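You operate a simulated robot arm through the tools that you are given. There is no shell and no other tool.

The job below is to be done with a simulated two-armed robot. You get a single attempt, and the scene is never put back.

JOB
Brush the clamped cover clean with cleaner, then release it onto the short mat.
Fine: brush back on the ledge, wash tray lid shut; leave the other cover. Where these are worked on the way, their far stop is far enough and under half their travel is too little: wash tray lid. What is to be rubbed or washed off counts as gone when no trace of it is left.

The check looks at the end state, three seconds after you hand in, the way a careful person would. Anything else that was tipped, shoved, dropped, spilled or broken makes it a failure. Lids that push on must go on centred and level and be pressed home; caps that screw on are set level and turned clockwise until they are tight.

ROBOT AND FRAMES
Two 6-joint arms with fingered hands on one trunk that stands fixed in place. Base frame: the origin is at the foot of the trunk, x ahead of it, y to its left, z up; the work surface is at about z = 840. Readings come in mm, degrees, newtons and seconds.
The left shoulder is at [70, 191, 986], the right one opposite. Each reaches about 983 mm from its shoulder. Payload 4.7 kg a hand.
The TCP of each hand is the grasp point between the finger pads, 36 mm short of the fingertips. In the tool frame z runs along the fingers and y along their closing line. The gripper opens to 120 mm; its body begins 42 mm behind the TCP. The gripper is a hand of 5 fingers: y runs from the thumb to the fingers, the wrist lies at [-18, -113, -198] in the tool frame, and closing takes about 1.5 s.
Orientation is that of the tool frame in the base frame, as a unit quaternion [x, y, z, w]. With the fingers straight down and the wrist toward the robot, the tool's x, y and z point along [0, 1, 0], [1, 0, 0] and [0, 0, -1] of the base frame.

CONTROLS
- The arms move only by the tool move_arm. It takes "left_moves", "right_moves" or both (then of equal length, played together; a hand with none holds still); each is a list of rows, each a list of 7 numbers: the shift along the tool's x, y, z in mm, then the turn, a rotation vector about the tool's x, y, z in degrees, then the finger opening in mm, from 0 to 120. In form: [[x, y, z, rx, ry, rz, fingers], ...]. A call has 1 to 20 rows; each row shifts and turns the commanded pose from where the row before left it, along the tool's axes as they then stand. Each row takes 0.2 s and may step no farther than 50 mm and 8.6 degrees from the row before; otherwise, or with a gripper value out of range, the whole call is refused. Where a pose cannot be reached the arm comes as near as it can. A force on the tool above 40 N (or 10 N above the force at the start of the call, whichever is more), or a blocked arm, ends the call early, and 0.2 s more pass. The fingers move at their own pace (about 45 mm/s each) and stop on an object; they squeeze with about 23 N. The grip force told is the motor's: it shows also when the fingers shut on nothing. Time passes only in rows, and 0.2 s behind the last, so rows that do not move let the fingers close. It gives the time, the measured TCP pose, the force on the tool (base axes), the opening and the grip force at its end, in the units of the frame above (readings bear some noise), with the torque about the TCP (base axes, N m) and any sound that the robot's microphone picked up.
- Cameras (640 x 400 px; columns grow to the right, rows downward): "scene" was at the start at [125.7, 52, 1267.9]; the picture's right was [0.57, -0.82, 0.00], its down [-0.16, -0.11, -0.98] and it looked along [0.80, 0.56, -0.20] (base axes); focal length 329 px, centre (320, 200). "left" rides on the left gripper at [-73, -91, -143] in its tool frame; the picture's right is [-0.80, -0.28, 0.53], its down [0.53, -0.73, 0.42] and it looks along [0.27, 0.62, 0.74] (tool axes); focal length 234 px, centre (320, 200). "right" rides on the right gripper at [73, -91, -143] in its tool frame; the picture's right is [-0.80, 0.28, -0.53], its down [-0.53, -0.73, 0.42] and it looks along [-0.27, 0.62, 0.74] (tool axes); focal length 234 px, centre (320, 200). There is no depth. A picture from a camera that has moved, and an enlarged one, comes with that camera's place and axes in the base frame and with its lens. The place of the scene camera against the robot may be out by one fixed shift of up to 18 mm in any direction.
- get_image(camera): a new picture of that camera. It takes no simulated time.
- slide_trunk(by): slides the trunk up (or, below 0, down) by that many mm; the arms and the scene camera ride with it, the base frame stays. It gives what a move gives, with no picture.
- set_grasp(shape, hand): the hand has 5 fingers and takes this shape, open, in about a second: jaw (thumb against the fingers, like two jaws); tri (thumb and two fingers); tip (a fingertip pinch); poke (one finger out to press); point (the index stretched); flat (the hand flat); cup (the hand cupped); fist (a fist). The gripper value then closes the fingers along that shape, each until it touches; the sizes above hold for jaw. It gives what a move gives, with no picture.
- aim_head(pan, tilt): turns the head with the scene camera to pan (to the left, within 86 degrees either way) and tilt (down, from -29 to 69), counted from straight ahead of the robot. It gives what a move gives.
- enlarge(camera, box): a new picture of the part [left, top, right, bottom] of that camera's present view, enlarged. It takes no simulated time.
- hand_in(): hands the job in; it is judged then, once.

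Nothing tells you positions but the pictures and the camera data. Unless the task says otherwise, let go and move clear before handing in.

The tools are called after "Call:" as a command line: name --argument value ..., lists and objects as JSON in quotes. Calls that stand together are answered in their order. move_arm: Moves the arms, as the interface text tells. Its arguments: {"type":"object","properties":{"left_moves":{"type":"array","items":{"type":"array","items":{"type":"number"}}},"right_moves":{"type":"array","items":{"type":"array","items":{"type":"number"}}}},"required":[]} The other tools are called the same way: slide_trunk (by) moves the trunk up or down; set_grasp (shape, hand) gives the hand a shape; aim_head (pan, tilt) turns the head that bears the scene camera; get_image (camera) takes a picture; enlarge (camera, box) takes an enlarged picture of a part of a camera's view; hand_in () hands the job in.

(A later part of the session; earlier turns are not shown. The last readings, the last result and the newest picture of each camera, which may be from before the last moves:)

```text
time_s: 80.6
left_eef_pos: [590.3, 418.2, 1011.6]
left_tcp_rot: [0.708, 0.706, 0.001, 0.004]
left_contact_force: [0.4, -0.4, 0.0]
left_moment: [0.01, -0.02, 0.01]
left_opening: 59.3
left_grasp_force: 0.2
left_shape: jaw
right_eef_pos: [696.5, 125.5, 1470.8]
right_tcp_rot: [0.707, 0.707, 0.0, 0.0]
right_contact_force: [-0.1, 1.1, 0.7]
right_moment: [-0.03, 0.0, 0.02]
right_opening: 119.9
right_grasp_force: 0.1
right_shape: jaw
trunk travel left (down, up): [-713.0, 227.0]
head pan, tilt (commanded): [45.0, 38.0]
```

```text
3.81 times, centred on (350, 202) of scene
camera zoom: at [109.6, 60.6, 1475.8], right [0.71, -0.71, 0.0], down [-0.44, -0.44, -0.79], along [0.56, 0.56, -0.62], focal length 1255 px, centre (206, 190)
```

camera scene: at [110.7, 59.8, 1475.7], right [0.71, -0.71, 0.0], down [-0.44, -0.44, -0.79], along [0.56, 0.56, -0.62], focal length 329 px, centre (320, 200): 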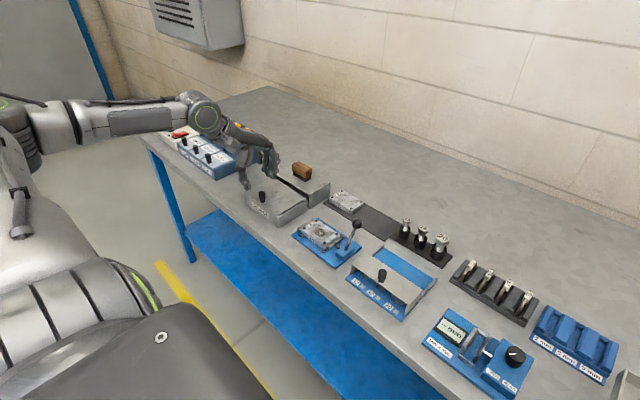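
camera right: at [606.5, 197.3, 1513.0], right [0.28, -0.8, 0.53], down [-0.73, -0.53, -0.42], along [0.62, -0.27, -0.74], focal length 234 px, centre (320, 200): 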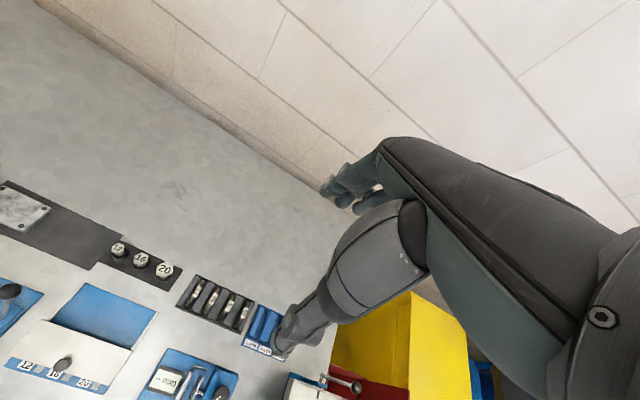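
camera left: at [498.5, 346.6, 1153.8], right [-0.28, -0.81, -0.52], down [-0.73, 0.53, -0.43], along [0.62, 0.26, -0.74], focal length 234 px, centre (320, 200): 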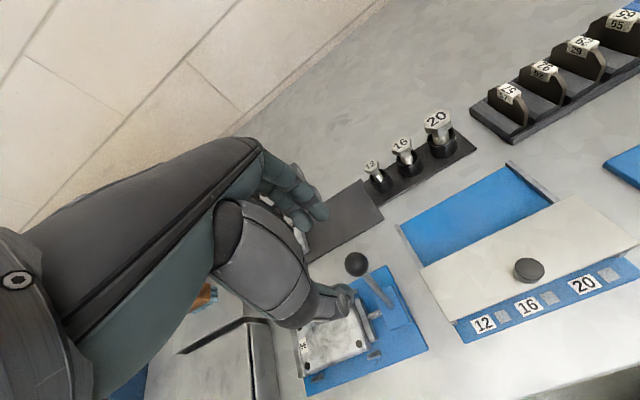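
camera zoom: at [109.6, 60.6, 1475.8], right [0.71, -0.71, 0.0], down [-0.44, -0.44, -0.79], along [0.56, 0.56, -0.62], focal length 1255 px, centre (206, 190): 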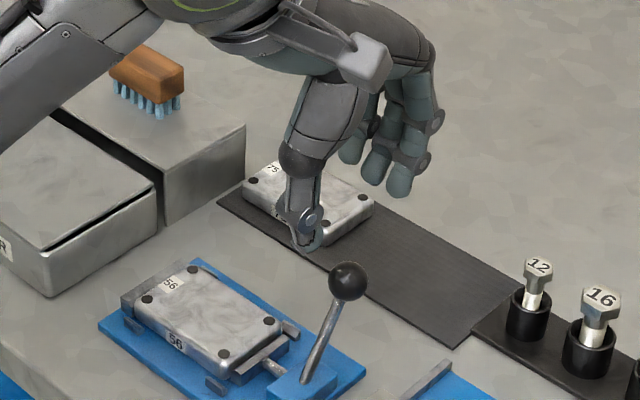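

The ball is directly below, between thumb and fingers. I'll descend so the fingertips sit just below the ball's centre.

Call:
move_arm --left_moves '[[-3, 1, 20, 0, 0, 0, 54], [0, 0, 20, 0, 0, 0, 52], [0, 0, 15, 0, 0, 0, 50], [0, 0, 6, 0, 0, 0, 50], [0, 0, 0, 0, 0, 0, 50]]'

Call:
get_image --camera "left"

Call:
enlarge --camera "scene" --box '[310, 160, 400, 240]'

```text
time_s: 81.8
left_eef_pos: [593.7, 414.0, 949.7]
left_tcp_rot: [0.707, 0.707, 0.0, 0.003]
left_contact_force: [-0.1, -0.6, -0.3]
left_moment: [0.02, -0.01, 0.0]
left_opening: 50.6
left_grasp_force: 0.0
left_shape: jaw
right_eef_pos: [697.2, 124.8, 1470.7]
right_tcp_rot: [0.707, 0.707, 0.0, 0.0]
right_contact_force: [0.6, -1.1, 0.1]
right_moment: [0.0, 0.0, -0.01]
right_opening: 119.6
right_grasp_force: 0.0
right_shape: jaw
trunk travel left (down, up): [-713.0, 227.0]
head pan, tilt (commanded): [45.0, 38.0]
```

```text
taken
camera left: at [500.9, 342.9, 1091.4], right [-0.28, -0.81, -0.52], down [-0.73, 0.53, -0.43], along [0.62, 0.26, -0.74], focal length 234 px, centre (320, 200)
```

left: 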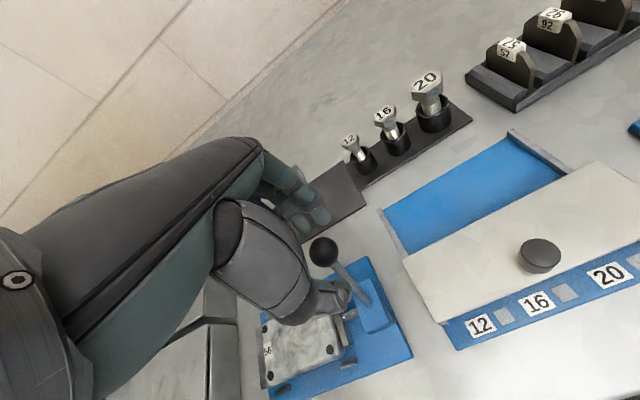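

```text
5.00 times, centred on (355, 200) of scene
camera zoom: at [110.3, 59.8, 1475.7], right [0.71, -0.71, 0.0], down [-0.44, -0.44, -0.79], along [0.56, 0.56, -0.62], focal length 1647 px, centre (145, 200)
```

zoom: 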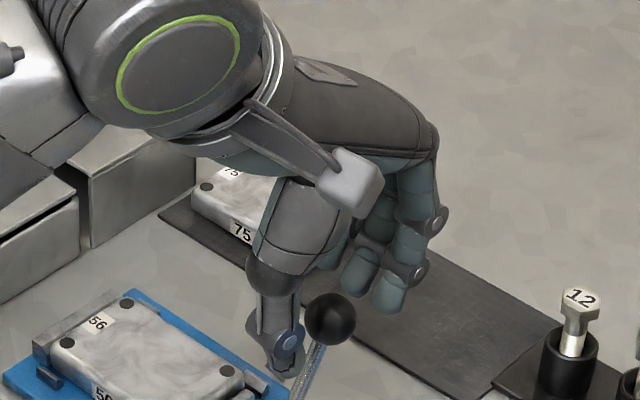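

The ball sits between thumb and fingers. I'll narrow the grip around it and pull it gently toward the robot.

Call:
move_arm --left_moves '[[0, 0, 0, 0, 0, 0, 40], [0, 0, 0, 0, 0, 0, 30], [0, 0, 0, 0, 0, 0, 28], [0, -4, -1, 0, 0, 0, 28], [0, -4, -1, 0, 0, 0, 28], [0, -4, -1, 0, 0, 0, 28]]'

Call:
enlarge --camera "scene" --box '[310, 160, 400, 240]'

Call:
enlarge --camera "left" --box '[240, 180, 420, 380]'

```text
time_s: 83.2
left_eef_pos: [581.5, 413.6, 954.0]
left_tcp_rot: [0.707, 0.707, 0.001, 0.003]
left_contact_force: [1.6, -0.7, 0.4]
left_moment: [0.01, -0.02, -0.03]
left_opening: 28.5
left_grasp_force: 0.2
left_shape: jaw
right_eef_pos: [696.1, 123.8, 1471.2]
right_tcp_rot: [0.708, 0.706, 0.001, 0.0]
right_contact_force: [-0.6, 0.3, 0.1]
right_moment: [0.02, 0.0, -0.02]
right_opening: 119.8
right_grasp_force: 0.0
right_shape: jaw
trunk travel left (down, up): [-713.0, 227.0]
head pan, tilt (commanded): [45.0, 38.0]
```

```text
5.00 times, centred on (355, 200) of scene
camera zoom: at [110.3, 59.6, 1475.7], right [0.71, -0.71, 0.0], down [-0.44, -0.44, -0.79], along [0.56, 0.56, -0.62], focal length 1647 px, centre (145, 200)
```

zoom: 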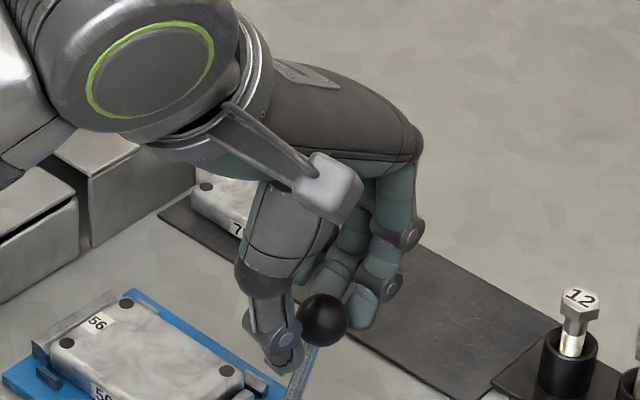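

```text
2.00 times, centred on (330, 280) of left
camera zoom: at [488.5, 342.9, 1095.7], right [-0.28, -0.81, -0.52], down [-0.73, 0.53, -0.43], along [0.62, 0.26, -0.74], focal length 468 px, centre (300, 40)
```

zoom: 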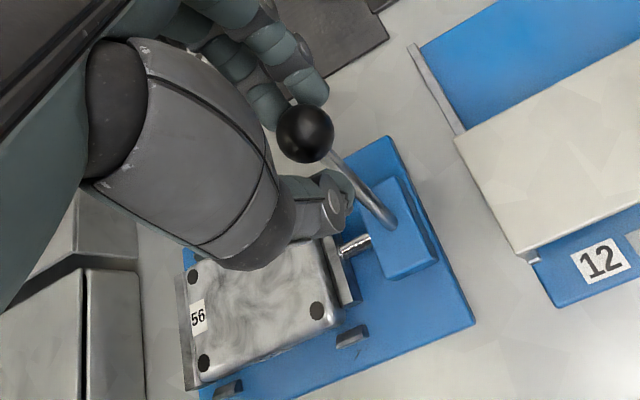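

The lever is yielding toward the robot with little force. I'll continue along its arc.

Call:
move_arm --left_moves '[[0, -5.5, -1.3, 0, 0, 0, 28], [0, -5.5, -1.3, 0, 0, 0, 28], [0, -5.5, -1.1, 0, 0, 0, 28], [0, -5.5, -1, 0, 0, 0, 28], [0, -5.5, -0.8, 0, 0, 0, 28], [0, -5.5, -0.5, 0, 0, 0, 28]]'

Call:
enlarge --camera "scene" --box '[300, 160, 400, 250]'

Call:
enlarge --camera "left" --box '[240, 180, 420, 380]'

```text
time_s: 84.6
left_eef_pos: [547.0, 414.3, 958.8]
left_tcp_rot: [0.707, 0.707, 0.0, 0.004]
left_contact_force: [0.4, -0.1, -0.1]
left_moment: [0.0, -0.07, 0.02]
left_opening: 28.5
left_grasp_force: 0.0
left_shape: jaw
right_eef_pos: [696.5, 124.9, 1469.4]
right_tcp_rot: [0.708, 0.707, 0.001, 0.0]
right_contact_force: [-0.2, -0.5, 0.2]
right_moment: [0.0, 0.0, 0.0]
right_opening: 119.8
right_grasp_force: 0.0
right_shape: jaw
trunk travel left (down, up): [-713.0, 227.0]
head pan, tilt (commanded): [45.0, 38.0]
```

```text
4.44 times, centred on (350, 205) of scene
camera zoom: at [110.2, 59.7, 1475.7], right [0.71, -0.71, 0.0], down [-0.44, -0.44, -0.79], along [0.56, 0.56, -0.62], focal length 1464 px, centre (187, 178)
```

zoom: 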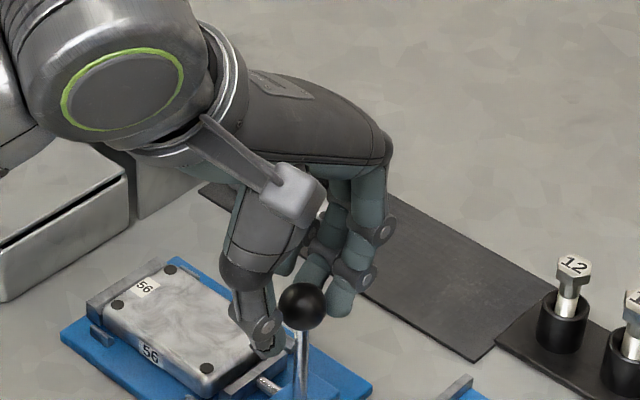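

```text
2.00 times, centred on (330, 280) of left
camera zoom: at [454.8, 343.0, 1100.8], right [-0.28, -0.81, -0.52], down [-0.73, 0.53, -0.43], along [0.62, 0.26, -0.74], focal length 468 px, centre (300, 40)
```

zoom: 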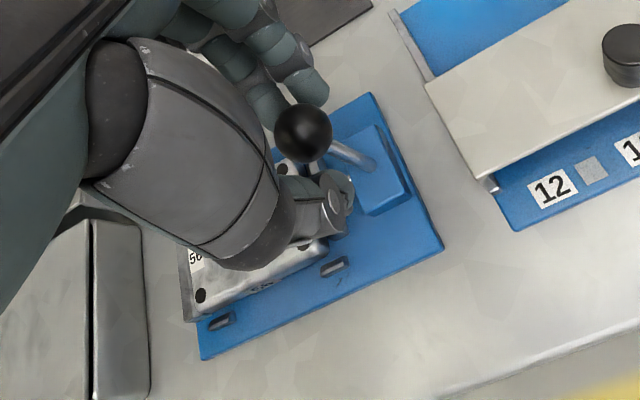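

The lever is now upright. I'll keep following the arc toward the robot.

Call:
move_arm --left_moves '[[0, -5.5, 0.5, 0, 0, 0, 28], [0, -5.5, 1, 0, 0, 0, 28], [0, -5.5, 1.2, 0, 0, 0, 28], [0, -5.5, 1.5, 0, 0, 0, 28]]'

Call:
enlarge --camera "scene" --box '[290, 170, 390, 260]'

Call:
enlarge --camera "left" --box '[240, 180, 420, 380]'

```text
time_s: 85.6
left_eef_pos: [523.8, 413.3, 954.2]
left_tcp_rot: [0.708, 0.707, 0.0, 0.004]
left_contact_force: [0.2, 0.2, -1.0]
left_moment: [-0.03, -0.01, -0.02]
left_opening: 28.1
left_grasp_force: 0.0
left_shape: jaw
right_eef_pos: [697.3, 124.6, 1470.2]
right_tcp_rot: [0.707, 0.707, 0.0, 0.0]
right_contact_force: [0.3, 0.2, 0.6]
right_moment: [0.03, -0.02, 0.04]
right_opening: 119.6
right_grasp_force: 0.0
right_shape: jaw
trunk travel left (down, up): [-713.0, 227.0]
head pan, tilt (commanded): [45.0, 38.0]
```

```text
4.44 times, centred on (340, 215) of scene
camera zoom: at [110.1, 59.8, 1475.7], right [0.71, -0.71, 0.0], down [-0.44, -0.44, -0.79], along [0.56, 0.56, -0.62], focal length 1464 px, centre (231, 133)
```

zoom: 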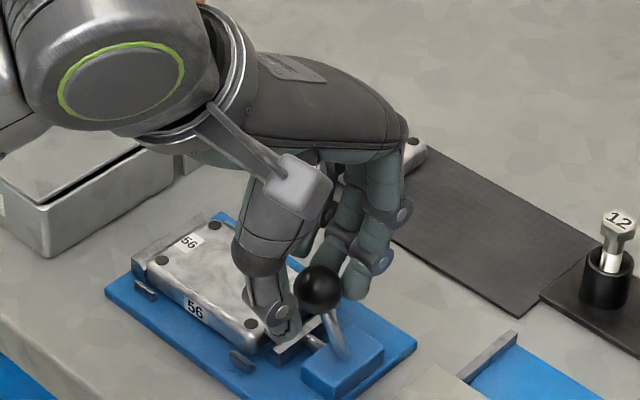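

```text
2.00 times, centred on (330, 280) of left
camera zoom: at [432.4, 342.5, 1096.4], right [-0.28, -0.81, -0.52], down [-0.73, 0.53, -0.43], along [0.62, 0.26, -0.74], focal length 468 px, centre (300, 40)
```

zoom: 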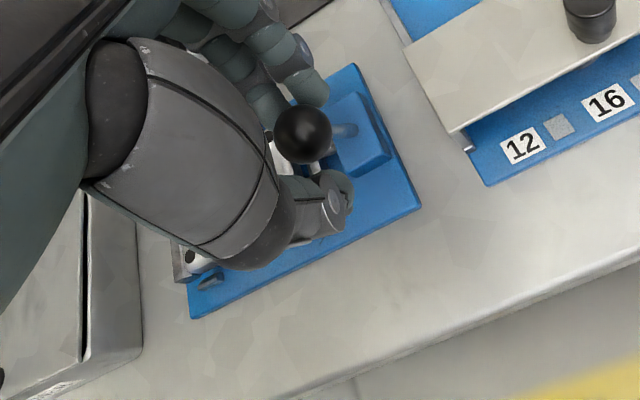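

Call:
move_arm --left_moves '[[0, -5, 1.8, 0, 0, 0, 28], [0, -5, 2.2, 0, 0, 0, 28], [0, -4, 2, 0, 0, 0, 28]]'

Call:
enlarge --camera "scene" --box '[290, 170, 390, 260]'

Call:
enlarge --camera "left" --box '[240, 180, 420, 380]'

```text
time_s: 86.4
left_eef_pos: [512.3, 414.0, 949.1]
left_tcp_rot: [0.707, 0.707, 0.0, 0.003]
left_contact_force: [1.9, -0.4, 0.1]
left_moment: [0.01, -0.07, -0.01]
left_opening: 28.6
left_grasp_force: 0.1
left_shape: jaw
right_eef_pos: [696.7, 125.3, 1470.6]
right_tcp_rot: [0.708, 0.707, 0.0, 0.0]
right_contact_force: [-0.3, -0.2, 0.9]
right_moment: [0.03, 0.0, 0.05]
right_opening: 119.8
right_grasp_force: 0.0
right_shape: jaw
trunk travel left (down, up): [-713.0, 227.0]
head pan, tilt (commanded): [45.0, 38.0]
```

```text
4.44 times, centred on (340, 215) of scene
camera zoom: at [110.7, 59.7, 1475.7], right [0.71, -0.71, 0.0], down [-0.44, -0.44, -0.79], along [0.56, 0.56, -0.62], focal length 1464 px, centre (231, 133)
```

zoom: 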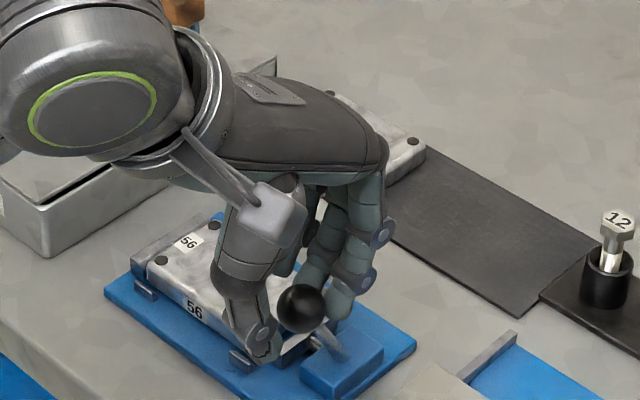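

```text
2.00 times, centred on (330, 280) of left
camera zoom: at [419.4, 342.6, 1090.8], right [-0.28, -0.81, -0.52], down [-0.73, 0.53, -0.43], along [0.62, 0.26, -0.74], focal length 468 px, centre (300, 40)
```

zoom: 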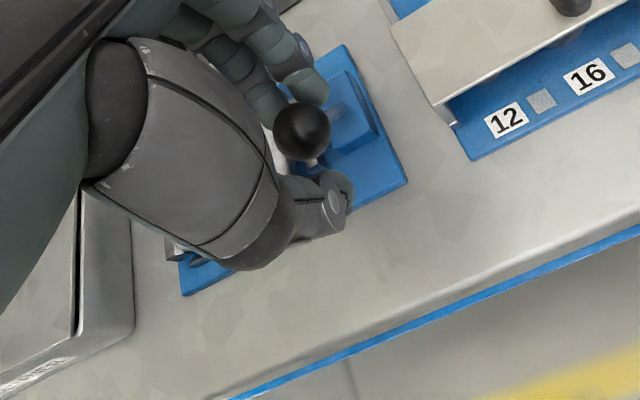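

Call:
move_arm --left_moves '[[0, -3, 2, 0, 0, 0, 28], [0, -3, 2, 0, 0, 0, 28]]'

Call:
move_arm --left_moves '[[0, -3, 2, 0, 0, 0, 28], [0, -3, 2, 0, 0, 0, 28]]'

Call:
enlarge --camera "scene" --box '[290, 170, 390, 260]'

```text
time_s: 87.0
left_eef_pos: [505.8, 413.2, 944.8]
left_tcp_rot: [0.707, 0.707, 0.0, 0.003]
left_contact_force: [5.8, 1.3, 1.3]
left_moment: [-0.02, -0.17, -0.01]
left_opening: 29.4
left_grasp_force: 0.1
left_shape: jaw
right_eef_pos: [697.7, 124.6, 1469.8]
right_tcp_rot: [0.708, 0.706, 0.0, 0.0]
right_contact_force: [0.6, 0.3, 0.0]
right_moment: [-0.04, -0.02, 0.0]
right_opening: 119.7
right_grasp_force: 0.1
right_shape: jaw
trunk travel left (down, up): [-713.0, 227.0]
head pan, tilt (commanded): [45.0, 38.0]
```

```text
time_s: 87.6
left_eef_pos: [500.1, 412.4, 942.0]
left_tcp_rot: [0.707, 0.707, 0.001, 0.003]
left_contact_force: [8.5, -0.6, 0.8]
left_moment: [-0.04, -0.27, -0.02]
left_opening: 30.1
left_grasp_force: 0.1
left_shape: jaw
right_eef_pos: [698.2, 124.6, 1469.2]
right_tcp_rot: [0.708, 0.706, -0.001, 0.0]
right_contact_force: [0.5, 1.3, 0.2]
right_moment: [0.01, 0.02, -0.01]
right_opening: 119.5
right_grasp_force: 0.1
right_shape: jaw
trunk travel left (down, up): [-713.0, 227.0]
head pan, tilt (commanded): [45.0, 38.0]
```

```text
4.44 times, centred on (340, 215) of scene
camera zoom: at [111.8, 59.5, 1475.6], right [0.71, -0.71, 0.0], down [-0.44, -0.44, -0.79], along [0.56, 0.56, -0.62], focal length 1464 px, centre (231, 133)
```

zoom: 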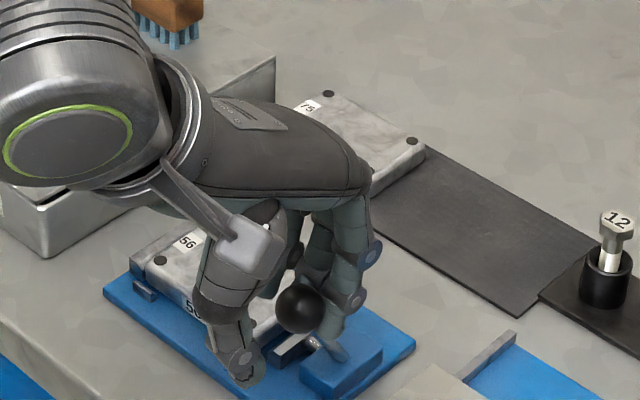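

The lever has reached its far stop. I'll ease off, open the fingers and lift clear.

Call:
move_arm --left_moves '[[0, 5, -2, 0, 0, 0, 34], [0, 3, -2, 0, 0, 0, 44], [0, 0, 0, 0, 0, 0, 56], [0, 0, 0, 0, 0, 0, 60], [0, 0, -20, 0, 0, 0, 60], [0, 0, -30, 0, 0, 0, 60], [0, 0, -30, 0, 0, 0, 60], [0, 0, 0, 0, 0, 0, 60]]'

Call:
get_image --camera "left"

Call:
enlarge --camera "scene" --box '[280, 170, 380, 260]'

```text
time_s: 89.4
left_eef_pos: [505.5, 414.3, 1026.7]
left_tcp_rot: [0.707, 0.707, -0.001, 0.003]
left_contact_force: [0.2, -0.2, -0.3]
left_moment: [0.03, 0.01, -0.01]
left_opening: 59.7
left_grasp_force: 0.1
left_shape: jaw
right_eef_pos: [697.9, 125.1, 1470.5]
right_tcp_rot: [0.707, 0.707, 0.0, 0.0]
right_contact_force: [0.4, -0.2, 0.2]
right_moment: [-0.03, 0.0, -0.02]
right_opening: 119.7
right_grasp_force: 0.0
right_shape: jaw
trunk travel left (down, up): [-713.0, 227.0]
head pan, tilt (commanded): [45.0, 38.0]
```

```text
taken
camera left: at [413.9, 343.5, 1168.1], right [-0.28, -0.81, -0.52], down [-0.73, 0.53, -0.43], along [0.62, 0.26, -0.74], focal length 234 px, centre (320, 200)
```

left: 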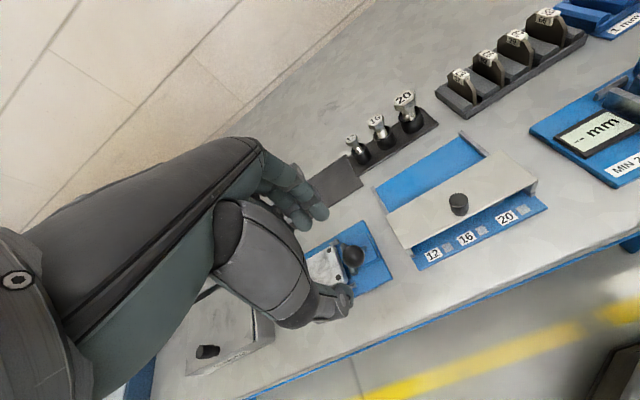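

```text
4.44 times, centred on (330, 215) of scene
camera zoom: at [110.5, 60.0, 1475.7], right [0.71, -0.71, 0.0], down [-0.44, -0.44, -0.79], along [0.56, 0.56, -0.62], focal length 1464 px, centre (276, 133)
```

zoom: 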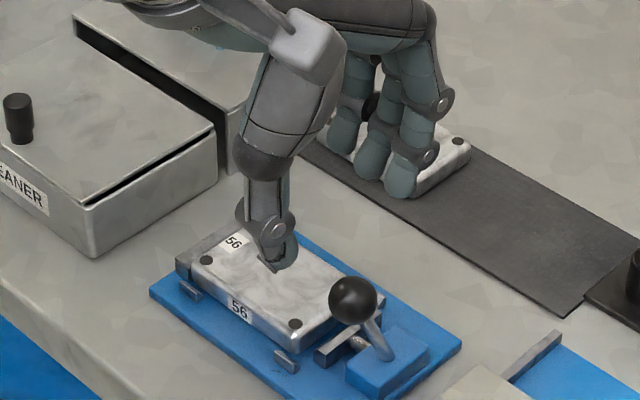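

The clamp is open: the jaw has backed off the cover and the lever stays put. The cover sides have low locating pins near the ends, so I'll use the narrower "tri" grasp between them. I'll move over the cover and change shape.

Call:
move_arm --left_moves '[[25, 14, 0, 0, 0, 0, 100], [30, 18, 0, 0, 0, 0, 110], [28, 17, 0, 0, 0, 0, 110], [0, 0, 0, 0, 0, 0, 110]]'

Call:
set_grasp --hand "left" --shape "tri"

Call:
get_image --camera "left"

Call:
enlarge --camera "scene" --box '[270, 150, 390, 250]'

```text
time_s: 90.4
left_eef_pos: [556.1, 498.1, 1026.0]
left_tcp_rot: [0.707, 0.707, 0.001, 0.003]
left_contact_force: [-0.7, -0.4, 0.1]
left_moment: [0.0, -0.01, -0.02]
left_opening: 109.8
left_grasp_force: 0.1
left_shape: jaw
right_eef_pos: [697.1, 123.7, 1470.0]
right_tcp_rot: [0.707, 0.707, 0.0, 0.001]
right_contact_force: [-0.5, 0.3, -0.8]
right_moment: [0.02, -0.02, 0.0]
right_opening: 119.5
right_grasp_force: 0.1
right_shape: jaw
trunk travel left (down, up): [-713.0, 227.0]
head pan, tilt (commanded): [45.0, 38.0]
```

```text
time_s: 91.3
left_eef_pos: [556.1, 498.1, 1024.9]
left_tcp_rot: [0.707, 0.707, -0.001, 0.003]
left_contact_force: [0.3, -0.6, -0.4]
left_moment: [0.02, 0.02, -0.05]
left_opening: 119.9
left_grasp_force: 0.1
left_shape: tri
right_eef_pos: [696.7, 124.3, 1470.0]
right_tcp_rot: [0.707, 0.707, 0.001, 0.0]
right_contact_force: [-0.3, 0.9, 0.5]
right_moment: [0.01, 0.01, 0.02]
right_opening: 119.6
right_grasp_force: 0.1
right_shape: jaw
trunk travel left (down, up): [-713.0, 227.0]
head pan, tilt (commanded): [45.0, 38.0]
```

```text
taken
camera left: at [463.9, 426.9, 1167.1], right [-0.28, -0.81, -0.52], down [-0.73, 0.53, -0.43], along [0.62, 0.26, -0.74], focal length 234 px, centre (320, 200)
```

left: 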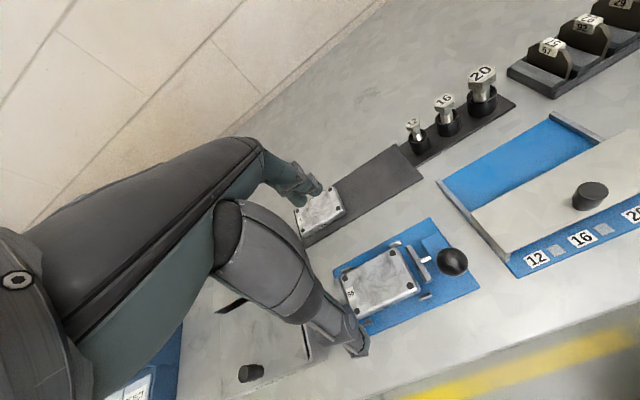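

```text
4.00 times, centred on (330, 200) of scene
camera zoom: at [110.6, 59.8, 1475.7], right [0.71, -0.71, 0.0], down [-0.44, -0.44, -0.79], along [0.56, 0.56, -0.62], focal length 1318 px, centre (280, 200)
```

zoom: 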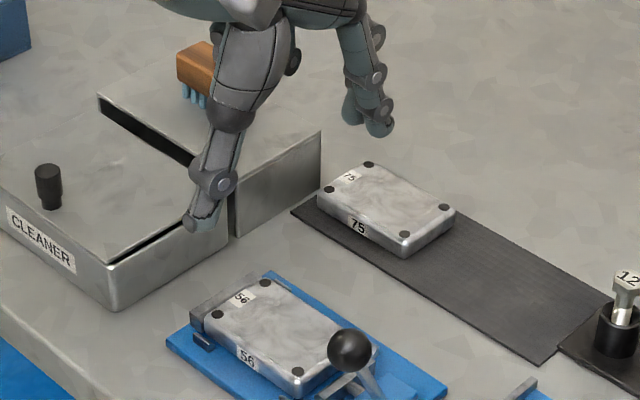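

In tri shape the two fingers and thumb fit between the pins. I'll align over the cover's middle (554, 502) and descend with the fingers open about 86 mm.

Call:
enlarge --camera "left" --box '[320, 210, 490, 340]'

Call:
move_arm --left_moves '[[4, -2, 30, 0, 0, 0, 100], [0, 0, 30, 0, 0, 0, 90], [0, 0, 30, 0, 0, 0, 86], [0, 0, 20, 0, 0, 0, 86], [0, 0, 0, 0, 0, 0, 86]]'

Call:
get_image --camera "left"

Call:
enlarge --camera "scene" --box '[280, 170, 380, 250]'

```text
3.08 times, centred on (405, 275) of left
camera zoom: at [463.9, 426.9, 1167.1], right [-0.28, -0.81, -0.52], down [-0.73, 0.53, -0.43], along [0.62, 0.26, -0.74], focal length 720 px, centre (58, -31)
```

zoom: 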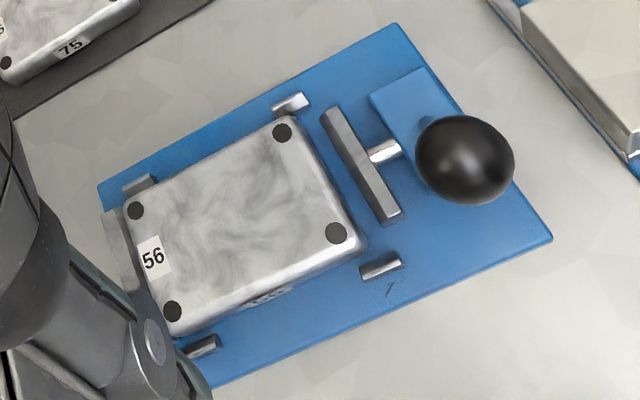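

```text
time_s: 92.5
left_eef_pos: [555.9, 501.1, 914.1]
left_tcp_rot: [0.707, 0.707, 0.0, 0.002]
left_contact_force: [-0.5, -0.3, -0.4]
left_moment: [0.02, -0.02, 0.0]
left_opening: 86.1
left_grasp_force: 0.1
left_shape: tri
right_eef_pos: [696.0, 125.0, 1471.2]
right_tcp_rot: [0.706, 0.708, 0.0, 0.0]
right_contact_force: [-0.2, 0.2, 0.6]
right_moment: [-0.03, -0.01, -0.01]
right_opening: 119.6
right_grasp_force: 0.1
right_shape: jaw
trunk travel left (down, up): [-713.0, 227.0]
head pan, tilt (commanded): [45.0, 38.0]
```

```text
taken
camera left: at [462.6, 430.3, 1055.3], right [-0.28, -0.81, -0.52], down [-0.73, 0.53, -0.43], along [0.62, 0.26, -0.74], focal length 234 px, centre (320, 200)
```

left: 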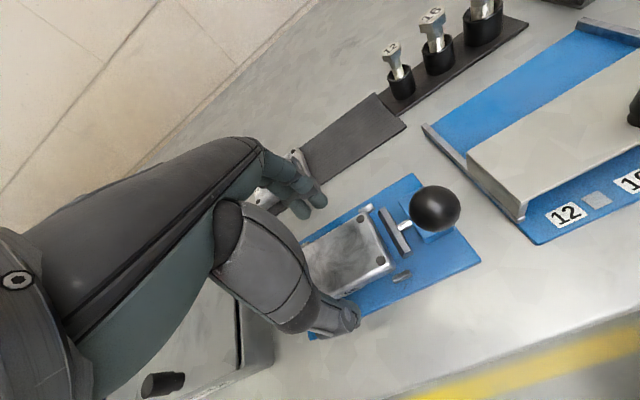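

```text
5.00 times, centred on (330, 210) of scene
camera zoom: at [110.4, 59.5, 1475.7], right [0.71, -0.71, 0.0], down [-0.44, -0.44, -0.79], along [0.56, 0.56, -0.62], focal length 1647 px, centre (270, 150)
```

zoom: 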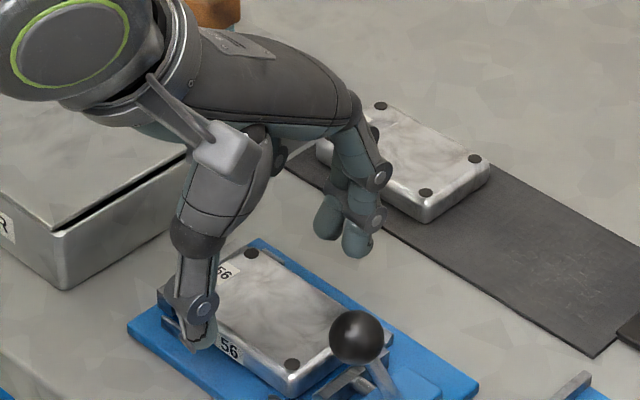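

Alignment is good. I'll lower further in small steps, watching for contact with the base plate.

Call:
move_arm --left_moves '[[0.5, -1.5, 10, 0, 0, 0, 86], [0, 0, 8, 0, 0, 0, 86], [0, 0, 4, 0, 0, 0, 86], [0, 0, 0, 0, 0, 0, 86]]'

Call:
enlarge --camera "scene" --box '[280, 170, 380, 250]'

Call:
enlarge --camera "left" --box '[240, 150, 440, 350]'

```text
time_s: 93.5
left_eef_pos: [552.9, 501.3, 892.7]
left_tcp_rot: [0.707, 0.707, 0.0, 0.004]
left_contact_force: [0.5, -0.2, -0.8]
left_moment: [0.0, -0.01, 0.04]
left_opening: 86.5
left_grasp_force: 0.0
left_shape: tri
right_eef_pos: [696.9, 125.8, 1470.2]
right_tcp_rot: [0.708, 0.707, 0.0, 0.0]
right_contact_force: [0.7, -0.4, 0.0]
right_moment: [-0.03, -0.03, 0.01]
right_opening: 119.9
right_grasp_force: 0.0
right_shape: jaw
trunk travel left (down, up): [-713.0, 227.0]
head pan, tilt (commanded): [45.0, 38.0]
```

```text
5.00 times, centred on (330, 210) of scene
camera zoom: at [110.4, 59.8, 1475.7], right [0.71, -0.71, 0.0], down [-0.44, -0.44, -0.79], along [0.56, 0.56, -0.62], focal length 1647 px, centre (270, 150)
```

zoom: 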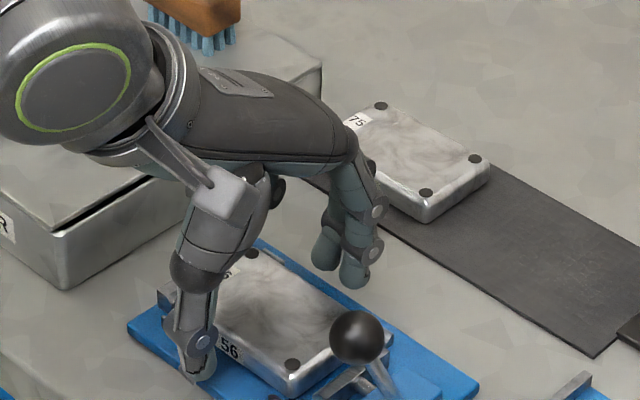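

```text
2.00 times, centred on (340, 250) of left
camera zoom: at [461.0, 430.2, 1034.2], right [-0.28, -0.81, -0.52], down [-0.73, 0.53, -0.43], along [0.62, 0.26, -0.74], focal length 468 px, centre (280, 100)
```

zoom: 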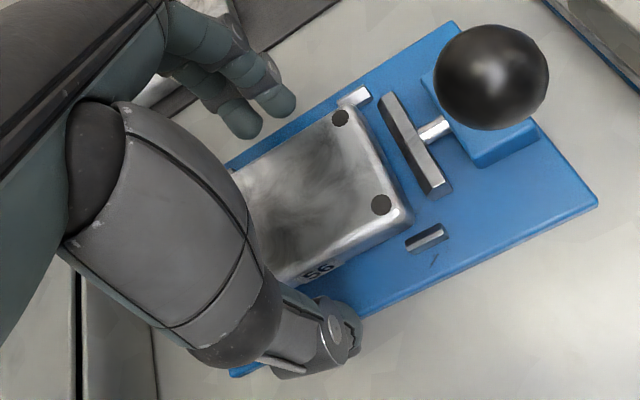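

Call:
move_arm --left_moves '[[0, 0, 2, 0, 0, 0, 86], [0, 0, 2, 0, 0, 0, 86], [0, 0, 1.5, 0, 0, 0, 86], [0, 0, 0, 0, 0, 0, 86]]'

Call:
move_arm --left_moves '[[0, 0, 1.5, 0, 0, 0, 86], [0, 0, 0, 0, 0, 0, 86]]'

```text
time_s: 94.5
left_eef_pos: [554.0, 500.3, 887.4]
left_tcp_rot: [0.707, 0.707, 0.001, 0.003]
left_contact_force: [-0.7, 0.8, 0.3]
left_moment: [0.03, 0.04, 0.01]
left_opening: 86.6
left_grasp_force: 0.1
left_shape: tri
right_eef_pos: [695.8, 124.1, 1469.4]
right_tcp_rot: [0.707, 0.707, 0.0, 0.0]
right_contact_force: [0.4, -0.6, -0.1]
right_moment: [0.0, 0.0, -0.01]
right_opening: 119.8
right_grasp_force: 0.0
right_shape: jaw
trunk travel left (down, up): [-713.0, 227.0]
head pan, tilt (commanded): [45.0, 38.0]
```

```text
time_s: 95.1
left_eef_pos: [553.3, 500.6, 886.2]
left_tcp_rot: [0.707, 0.707, 0.001, 0.003]
left_contact_force: [0.0, 0.6, 0.4]
left_moment: [0.01, 0.01, -0.02]
left_opening: 86.5
left_grasp_force: 0.1
left_shape: tri
right_eef_pos: [697.0, 124.5, 1470.5]
right_tcp_rot: [0.707, 0.707, 0.0, 0.0]
right_contact_force: [0.0, 0.2, 0.0]
right_moment: [-0.03, -0.04, 0.0]
right_opening: 119.6
right_grasp_force: 0.0
right_shape: jaw
trunk travel left (down, up): [-713.0, 227.0]
head pan, tilt (commanded): [45.0, 38.0]
```

Fingertips are a few millimetres above the base plate. I'll close on the cover.

Call:
move_arm --left_moves '[[0, 0, 0, 0, 0, 0, 70], [0, 0, 0, 0, 0, 0, 60], [0, 0, 0, 0, 0, 0, 45], [0, 0, 0, 0, 0, 0, 30], [0, 0, 0, 0, 0, 0, 20], [0, 0, 0, 0, 0, 0, 20]]'

Call:
enlarge --camera "scene" --box '[280, 170, 380, 250]'

Call:
enlarge --camera "left" --box '[240, 150, 440, 350]'

```text
time_s: 96.5
left_eef_pos: [553.3, 500.2, 885.1]
left_tcp_rot: [0.707, 0.708, 0.0, 0.002]
left_contact_force: [-0.4, -1.0, -0.5]
left_moment: [-0.01, 0.0, 0.0]
left_opening: 54.5
left_grasp_force: 23.4
left_shape: tri
right_eef_pos: [696.7, 124.5, 1470.1]
right_tcp_rot: [0.707, 0.707, 0.0, 0.0]
right_contact_force: [-0.9, -0.5, 0.1]
right_moment: [-0.04, 0.01, 0.03]
right_opening: 119.9
right_grasp_force: 0.1
right_shape: jaw
trunk travel left (down, up): [-713.0, 227.0]
head pan, tilt (commanded): [45.0, 38.0]
```

```text
5.00 times, centred on (330, 210) of scene
camera zoom: at [110.5, 59.9, 1475.7], right [0.71, -0.71, 0.0], down [-0.44, -0.44, -0.79], along [0.56, 0.56, -0.62], focal length 1647 px, centre (270, 150)
```

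zoom: 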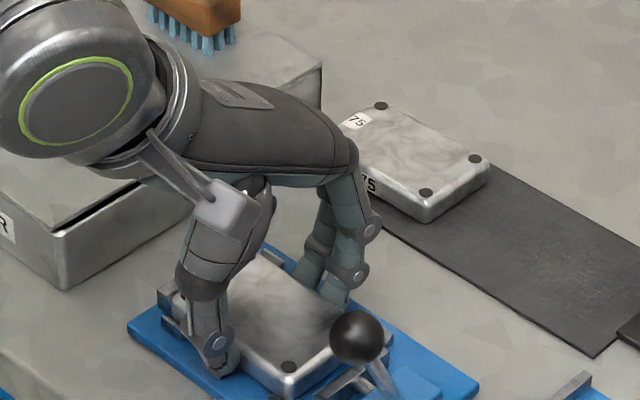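

```text
2.00 times, centred on (340, 250) of left
camera zoom: at [460.8, 429.4, 1027.8], right [-0.28, -0.81, -0.52], down [-0.73, 0.53, -0.43], along [0.62, 0.26, -0.74], focal length 468 px, centre (280, 100)
```

zoom: 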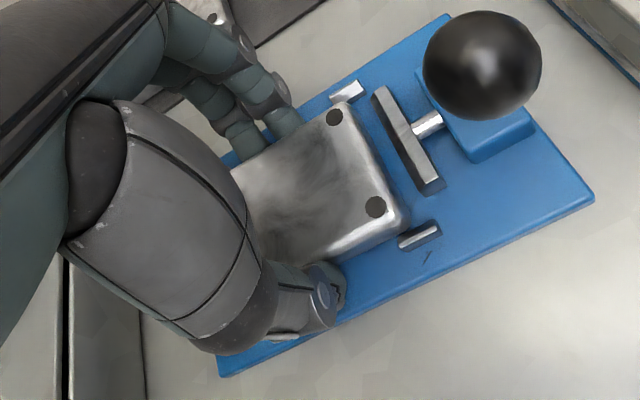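

The cover is gripped on both sides. I'll lift it slightly to check it comes free and level.

Call:
move_arm --left_moves '[[0, 0, -3, 0, 0, 0, 20], [0, 0, -5, 0, 0, 0, 20], [0, 0, -6, 0, 0, 0, 20], [0, 0, 0, 0, 0, 0, 20]]'

Call:
enlarge --camera "scene" --box '[280, 170, 380, 250]'

Call:
enlarge --camera "left" --box '[240, 150, 440, 350]'

```text
time_s: 97.5
left_eef_pos: [552.6, 502.6, 899.5]
left_tcp_rot: [0.707, 0.707, 0.001, 0.003]
left_contact_force: [-0.1, 1.1, -2.4]
left_moment: [-0.03, 0.0, -0.01]
left_opening: 54.4
left_grasp_force: 22.9
left_shape: tri
right_eef_pos: [697.6, 124.9, 1471.9]
right_tcp_rot: [0.707, 0.707, 0.001, 0.0]
right_contact_force: [-0.1, -1.0, -0.4]
right_moment: [-0.02, -0.04, -0.01]
right_opening: 119.8
right_grasp_force: 0.1
right_shape: jaw
trunk travel left (down, up): [-713.0, 227.0]
head pan, tilt (commanded): [45.0, 38.0]
```

```text
5.00 times, centred on (330, 210) of scene
camera zoom: at [110.6, 59.9, 1475.7], right [0.71, -0.71, 0.0], down [-0.44, -0.44, -0.79], along [0.56, 0.56, -0.62], focal length 1647 px, centre (270, 150)
```

zoom: 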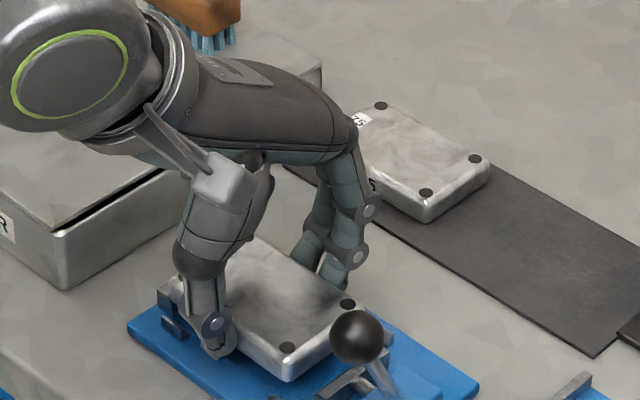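

```text
2.00 times, centred on (340, 250) of left
camera zoom: at [460.4, 430.2, 1041.2], right [-0.28, -0.81, -0.52], down [-0.73, 0.53, -0.43], along [0.62, 0.26, -0.74], focal length 468 px, centre (280, 100)
```

zoom: 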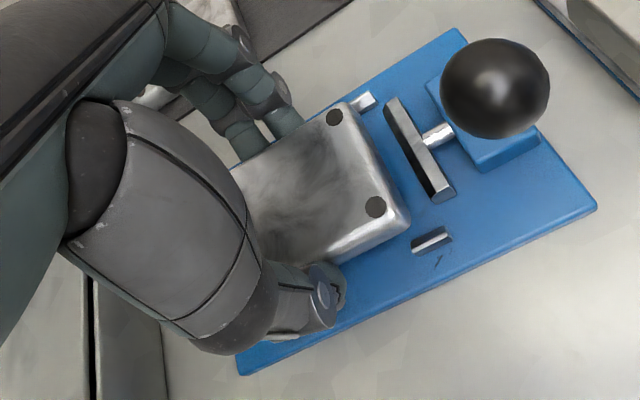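

The cover lifts level (about 2.4 N weight). I'll raise it and carry it over the free right-hand part of the mat.

Call:
move_arm --left_moves '[[0, 0, -15, 0, 0, 0, 20], [0, 0, -25, 0, 0, 0, 20], [0, 0, -25, 0, 0, 0, 20], [0, 0, -20, 0, 0, 0, 20], [0, 15, 0, 0, 0, 0, 20], [-10, 30, 0, 0, 0, 0, 20], [-15, 30, 0, 0, 0, 0, 20], [-15, 30, 0, 0, 0, 0, 20], [-15, 30, 0, 0, 0, 0, 20], [-12, 22, 0, 0, 0, 0, 20], [0, 0, 0, 0, 0, 0, 20]]'

Call:
get_image --camera "left"

Call:
enlarge --camera "scene" --box '[290, 130, 450, 250]'

```text
time_s: 99.9
left_eef_pos: [710.9, 434.3, 984.7]
left_tcp_rot: [0.707, 0.708, 0.0, 0.003]
left_contact_force: [-0.5, -0.2, -1.5]
left_moment: [-0.01, 0.0, -0.02]
left_opening: 54.2
left_grasp_force: 23.1
left_shape: tri
right_eef_pos: [697.2, 125.7, 1470.2]
right_tcp_rot: [0.707, 0.707, 0.0, 0.001]
right_contact_force: [0.0, 0.1, 0.4]
right_moment: [0.01, 0.0, -0.03]
right_opening: 119.6
right_grasp_force: 0.1
right_shape: jaw
trunk travel left (down, up): [-713.0, 227.0]
head pan, tilt (commanded): [45.0, 38.0]
```

```text
taken
camera left: at [617.7, 362.7, 1126.1], right [-0.28, -0.81, -0.52], down [-0.73, 0.53, -0.43], along [0.62, 0.26, -0.74], focal length 234 px, centre (320, 200)
```

left: 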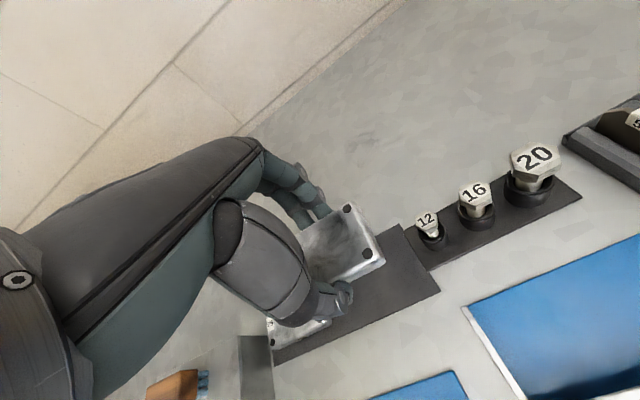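

```text
3.33 times, centred on (370, 190) of scene
camera zoom: at [110.1, 60.4, 1475.7], right [0.71, -0.71, 0.0], down [-0.44, -0.44, -0.79], along [0.56, 0.56, -0.62], focal length 1098 px, centre (153, 233)
```

zoom: 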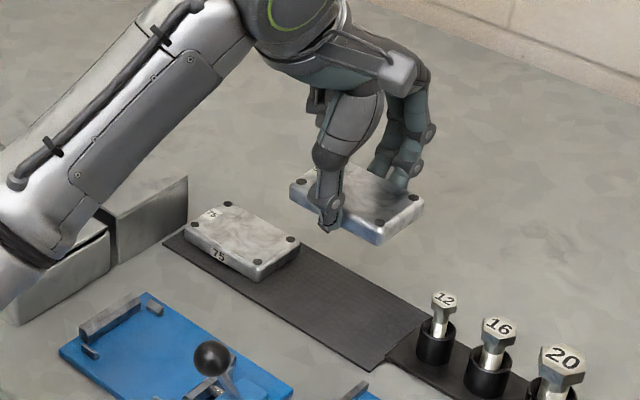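

The cover hangs above the free part of the mat. I'll check the whole arm pose before lowering.

Call:
get_image --camera "scene"

Call:
get_image --camera "right"

```text
taken
camera scene: at [110.1, 60.4, 1475.7], right [0.71, -0.71, 0.0], down [-0.44, -0.44, -0.79], along [0.56, 0.56, -0.62], focal length 329 px, centre (320, 200)
```

scene: 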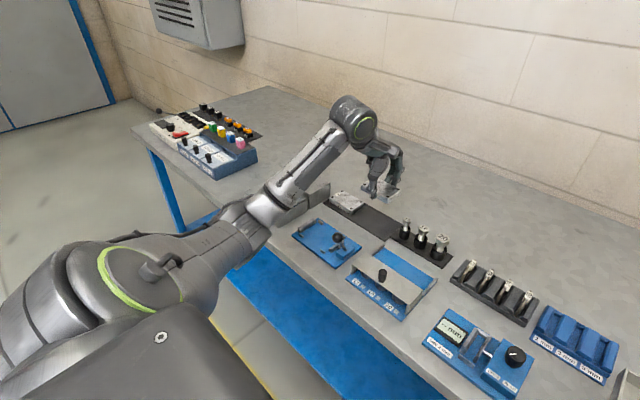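

```text
taken
camera right: at [605.8, 198.0, 1613.3], right [0.28, -0.8, 0.53], down [-0.73, -0.53, -0.42], along [0.62, -0.27, -0.74], focal length 234 px, centre (320, 200)
```

right: 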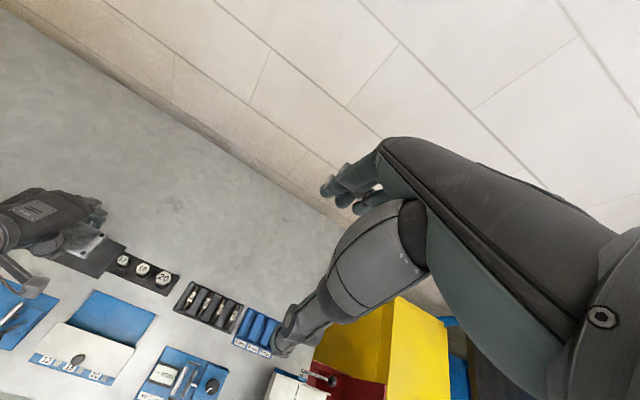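

The elbow hangs low in front of the bench but well clear. I'll lower the cover in stages and watch the arm.

Call:
move_arm --left_moves '[[0, 0, 20, 0, 0, 0, 20], [0, 0, 20, 0, 0, 0, 20], [0, 0, 15, 0, 0, 0, 20], [0, 0, 0, 0, 0, 0, 20]]'

Call:
get_image --camera "scene"

Call:
enlarge --camera "scene" --box '[290, 130, 450, 250]'

Call:
get_image --camera "left"

```text
time_s: 100.9
left_eef_pos: [709.2, 434.6, 928.4]
left_tcp_rot: [0.706, 0.708, -0.001, 0.004]
left_contact_force: [0.4, 0.7, -2.8]
left_moment: [0.01, 0.01, -0.02]
left_opening: 54.4
left_grasp_force: 23.0
left_shape: tri
right_eef_pos: [696.5, 125.0, 1469.6]
right_tcp_rot: [0.708, 0.707, 0.0, 0.001]
right_contact_force: [0.8, 1.6, 0.4]
right_moment: [0.0, 0.06, 0.03]
right_opening: 119.5
right_grasp_force: 0.1
right_shape: jaw
trunk travel left (down, up): [-713.0, 227.0]
head pan, tilt (commanded): [45.0, 38.0]
```

```text
taken
camera scene: at [110.7, 59.9, 1475.7], right [0.71, -0.71, 0.0], down [-0.44, -0.44, -0.79], along [0.56, 0.56, -0.62], focal length 329 px, centre (320, 200)
```

scene: 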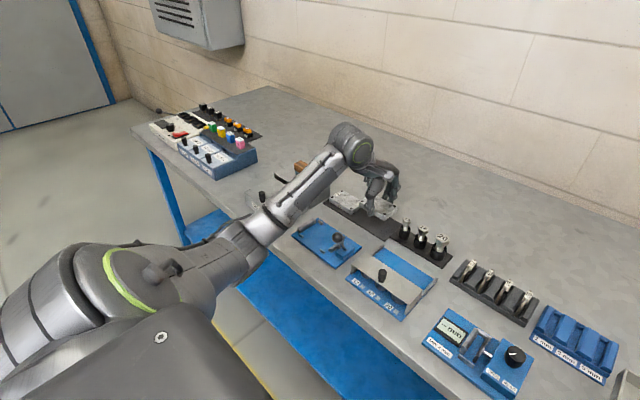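

```text
3.33 times, centred on (370, 190) of scene
camera zoom: at [110.7, 59.9, 1475.7], right [0.71, -0.71, 0.0], down [-0.44, -0.44, -0.79], along [0.56, 0.56, -0.62], focal length 1098 px, centre (153, 233)
```

zoom: 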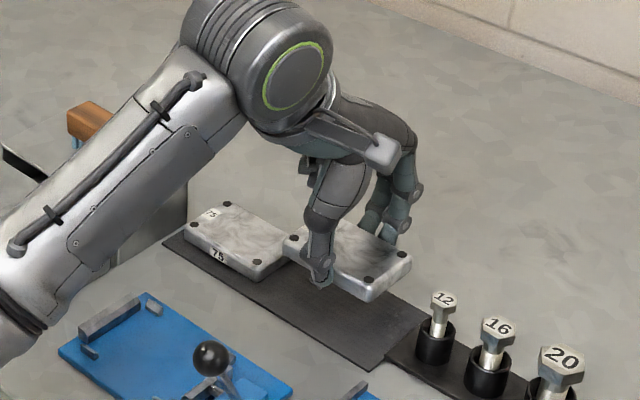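

```text
taken
camera left: at [616.8, 362.8, 1070.6], right [-0.28, -0.81, -0.52], down [-0.73, 0.53, -0.43], along [0.62, 0.26, -0.74], focal length 234 px, centre (320, 200)
```

left: 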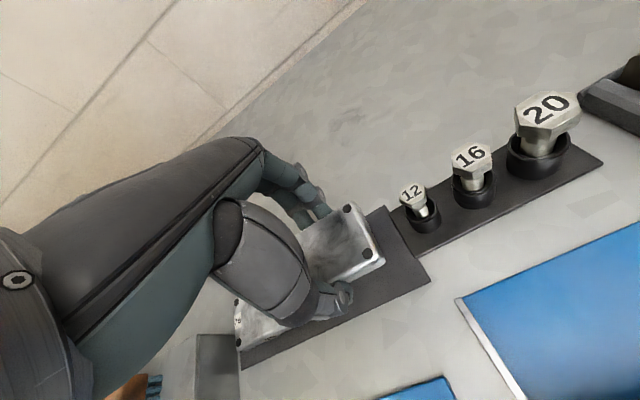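

Call:
move_arm --left_moves '[[0, 0, 15, 0, 0, 0, 20], [0, 0, 12, 0, 0, 0, 20], [0, 0, 8, 0, 0, 0, 20], [0, 0, 0, 0, 0, 0, 20]]'

Call:
get_image --camera "scene"

Call:
enlarge --camera "scene" --box '[320, 160, 430, 250]'

Call:
get_image --camera "left"

```text
time_s: 101.9
left_eef_pos: [709.4, 434.4, 893.3]
left_tcp_rot: [0.707, 0.707, 0.0, 0.002]
left_contact_force: [-0.4, 1.3, -1.2]
left_moment: [0.04, -0.01, -0.02]
left_opening: 54.2
left_grasp_force: 22.9
left_shape: tri
right_eef_pos: [697.0, 125.4, 1469.6]
right_tcp_rot: [0.707, 0.707, 0.0, 0.0]
right_contact_force: [0.5, -0.4, 0.3]
right_moment: [0.01, 0.0, 0.01]
right_opening: 119.8
right_grasp_force: 0.0
right_shape: jaw
trunk travel left (down, up): [-713.0, 227.0]
head pan, tilt (commanded): [45.0, 38.0]
```

```text
taken
camera scene: at [110.7, 59.8, 1475.7], right [0.71, -0.71, 0.0], down [-0.44, -0.44, -0.79], along [0.56, 0.56, -0.62], focal length 329 px, centre (320, 200)
```

scene: 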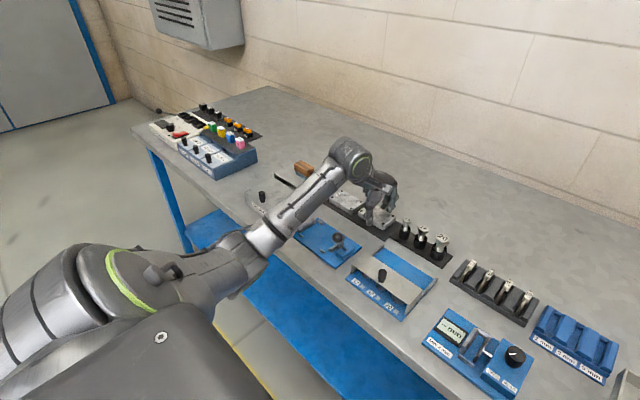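

```text
4.44 times, centred on (375, 205) of scene
camera zoom: at [110.7, 59.8, 1475.7], right [0.71, -0.71, 0.0], down [-0.44, -0.44, -0.79], along [0.56, 0.56, -0.62], focal length 1464 px, centre (76, 178)
```

zoom: 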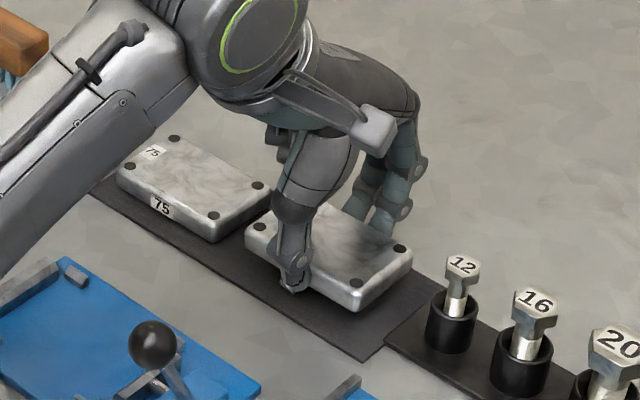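

```text
taken
camera left: at [617.4, 362.8, 1036.4], right [-0.28, -0.81, -0.52], down [-0.73, 0.53, -0.43], along [0.62, 0.26, -0.74], focal length 234 px, centre (320, 200)
```

left: 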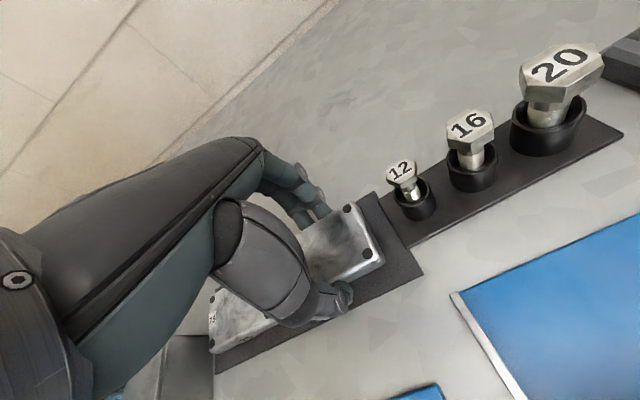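

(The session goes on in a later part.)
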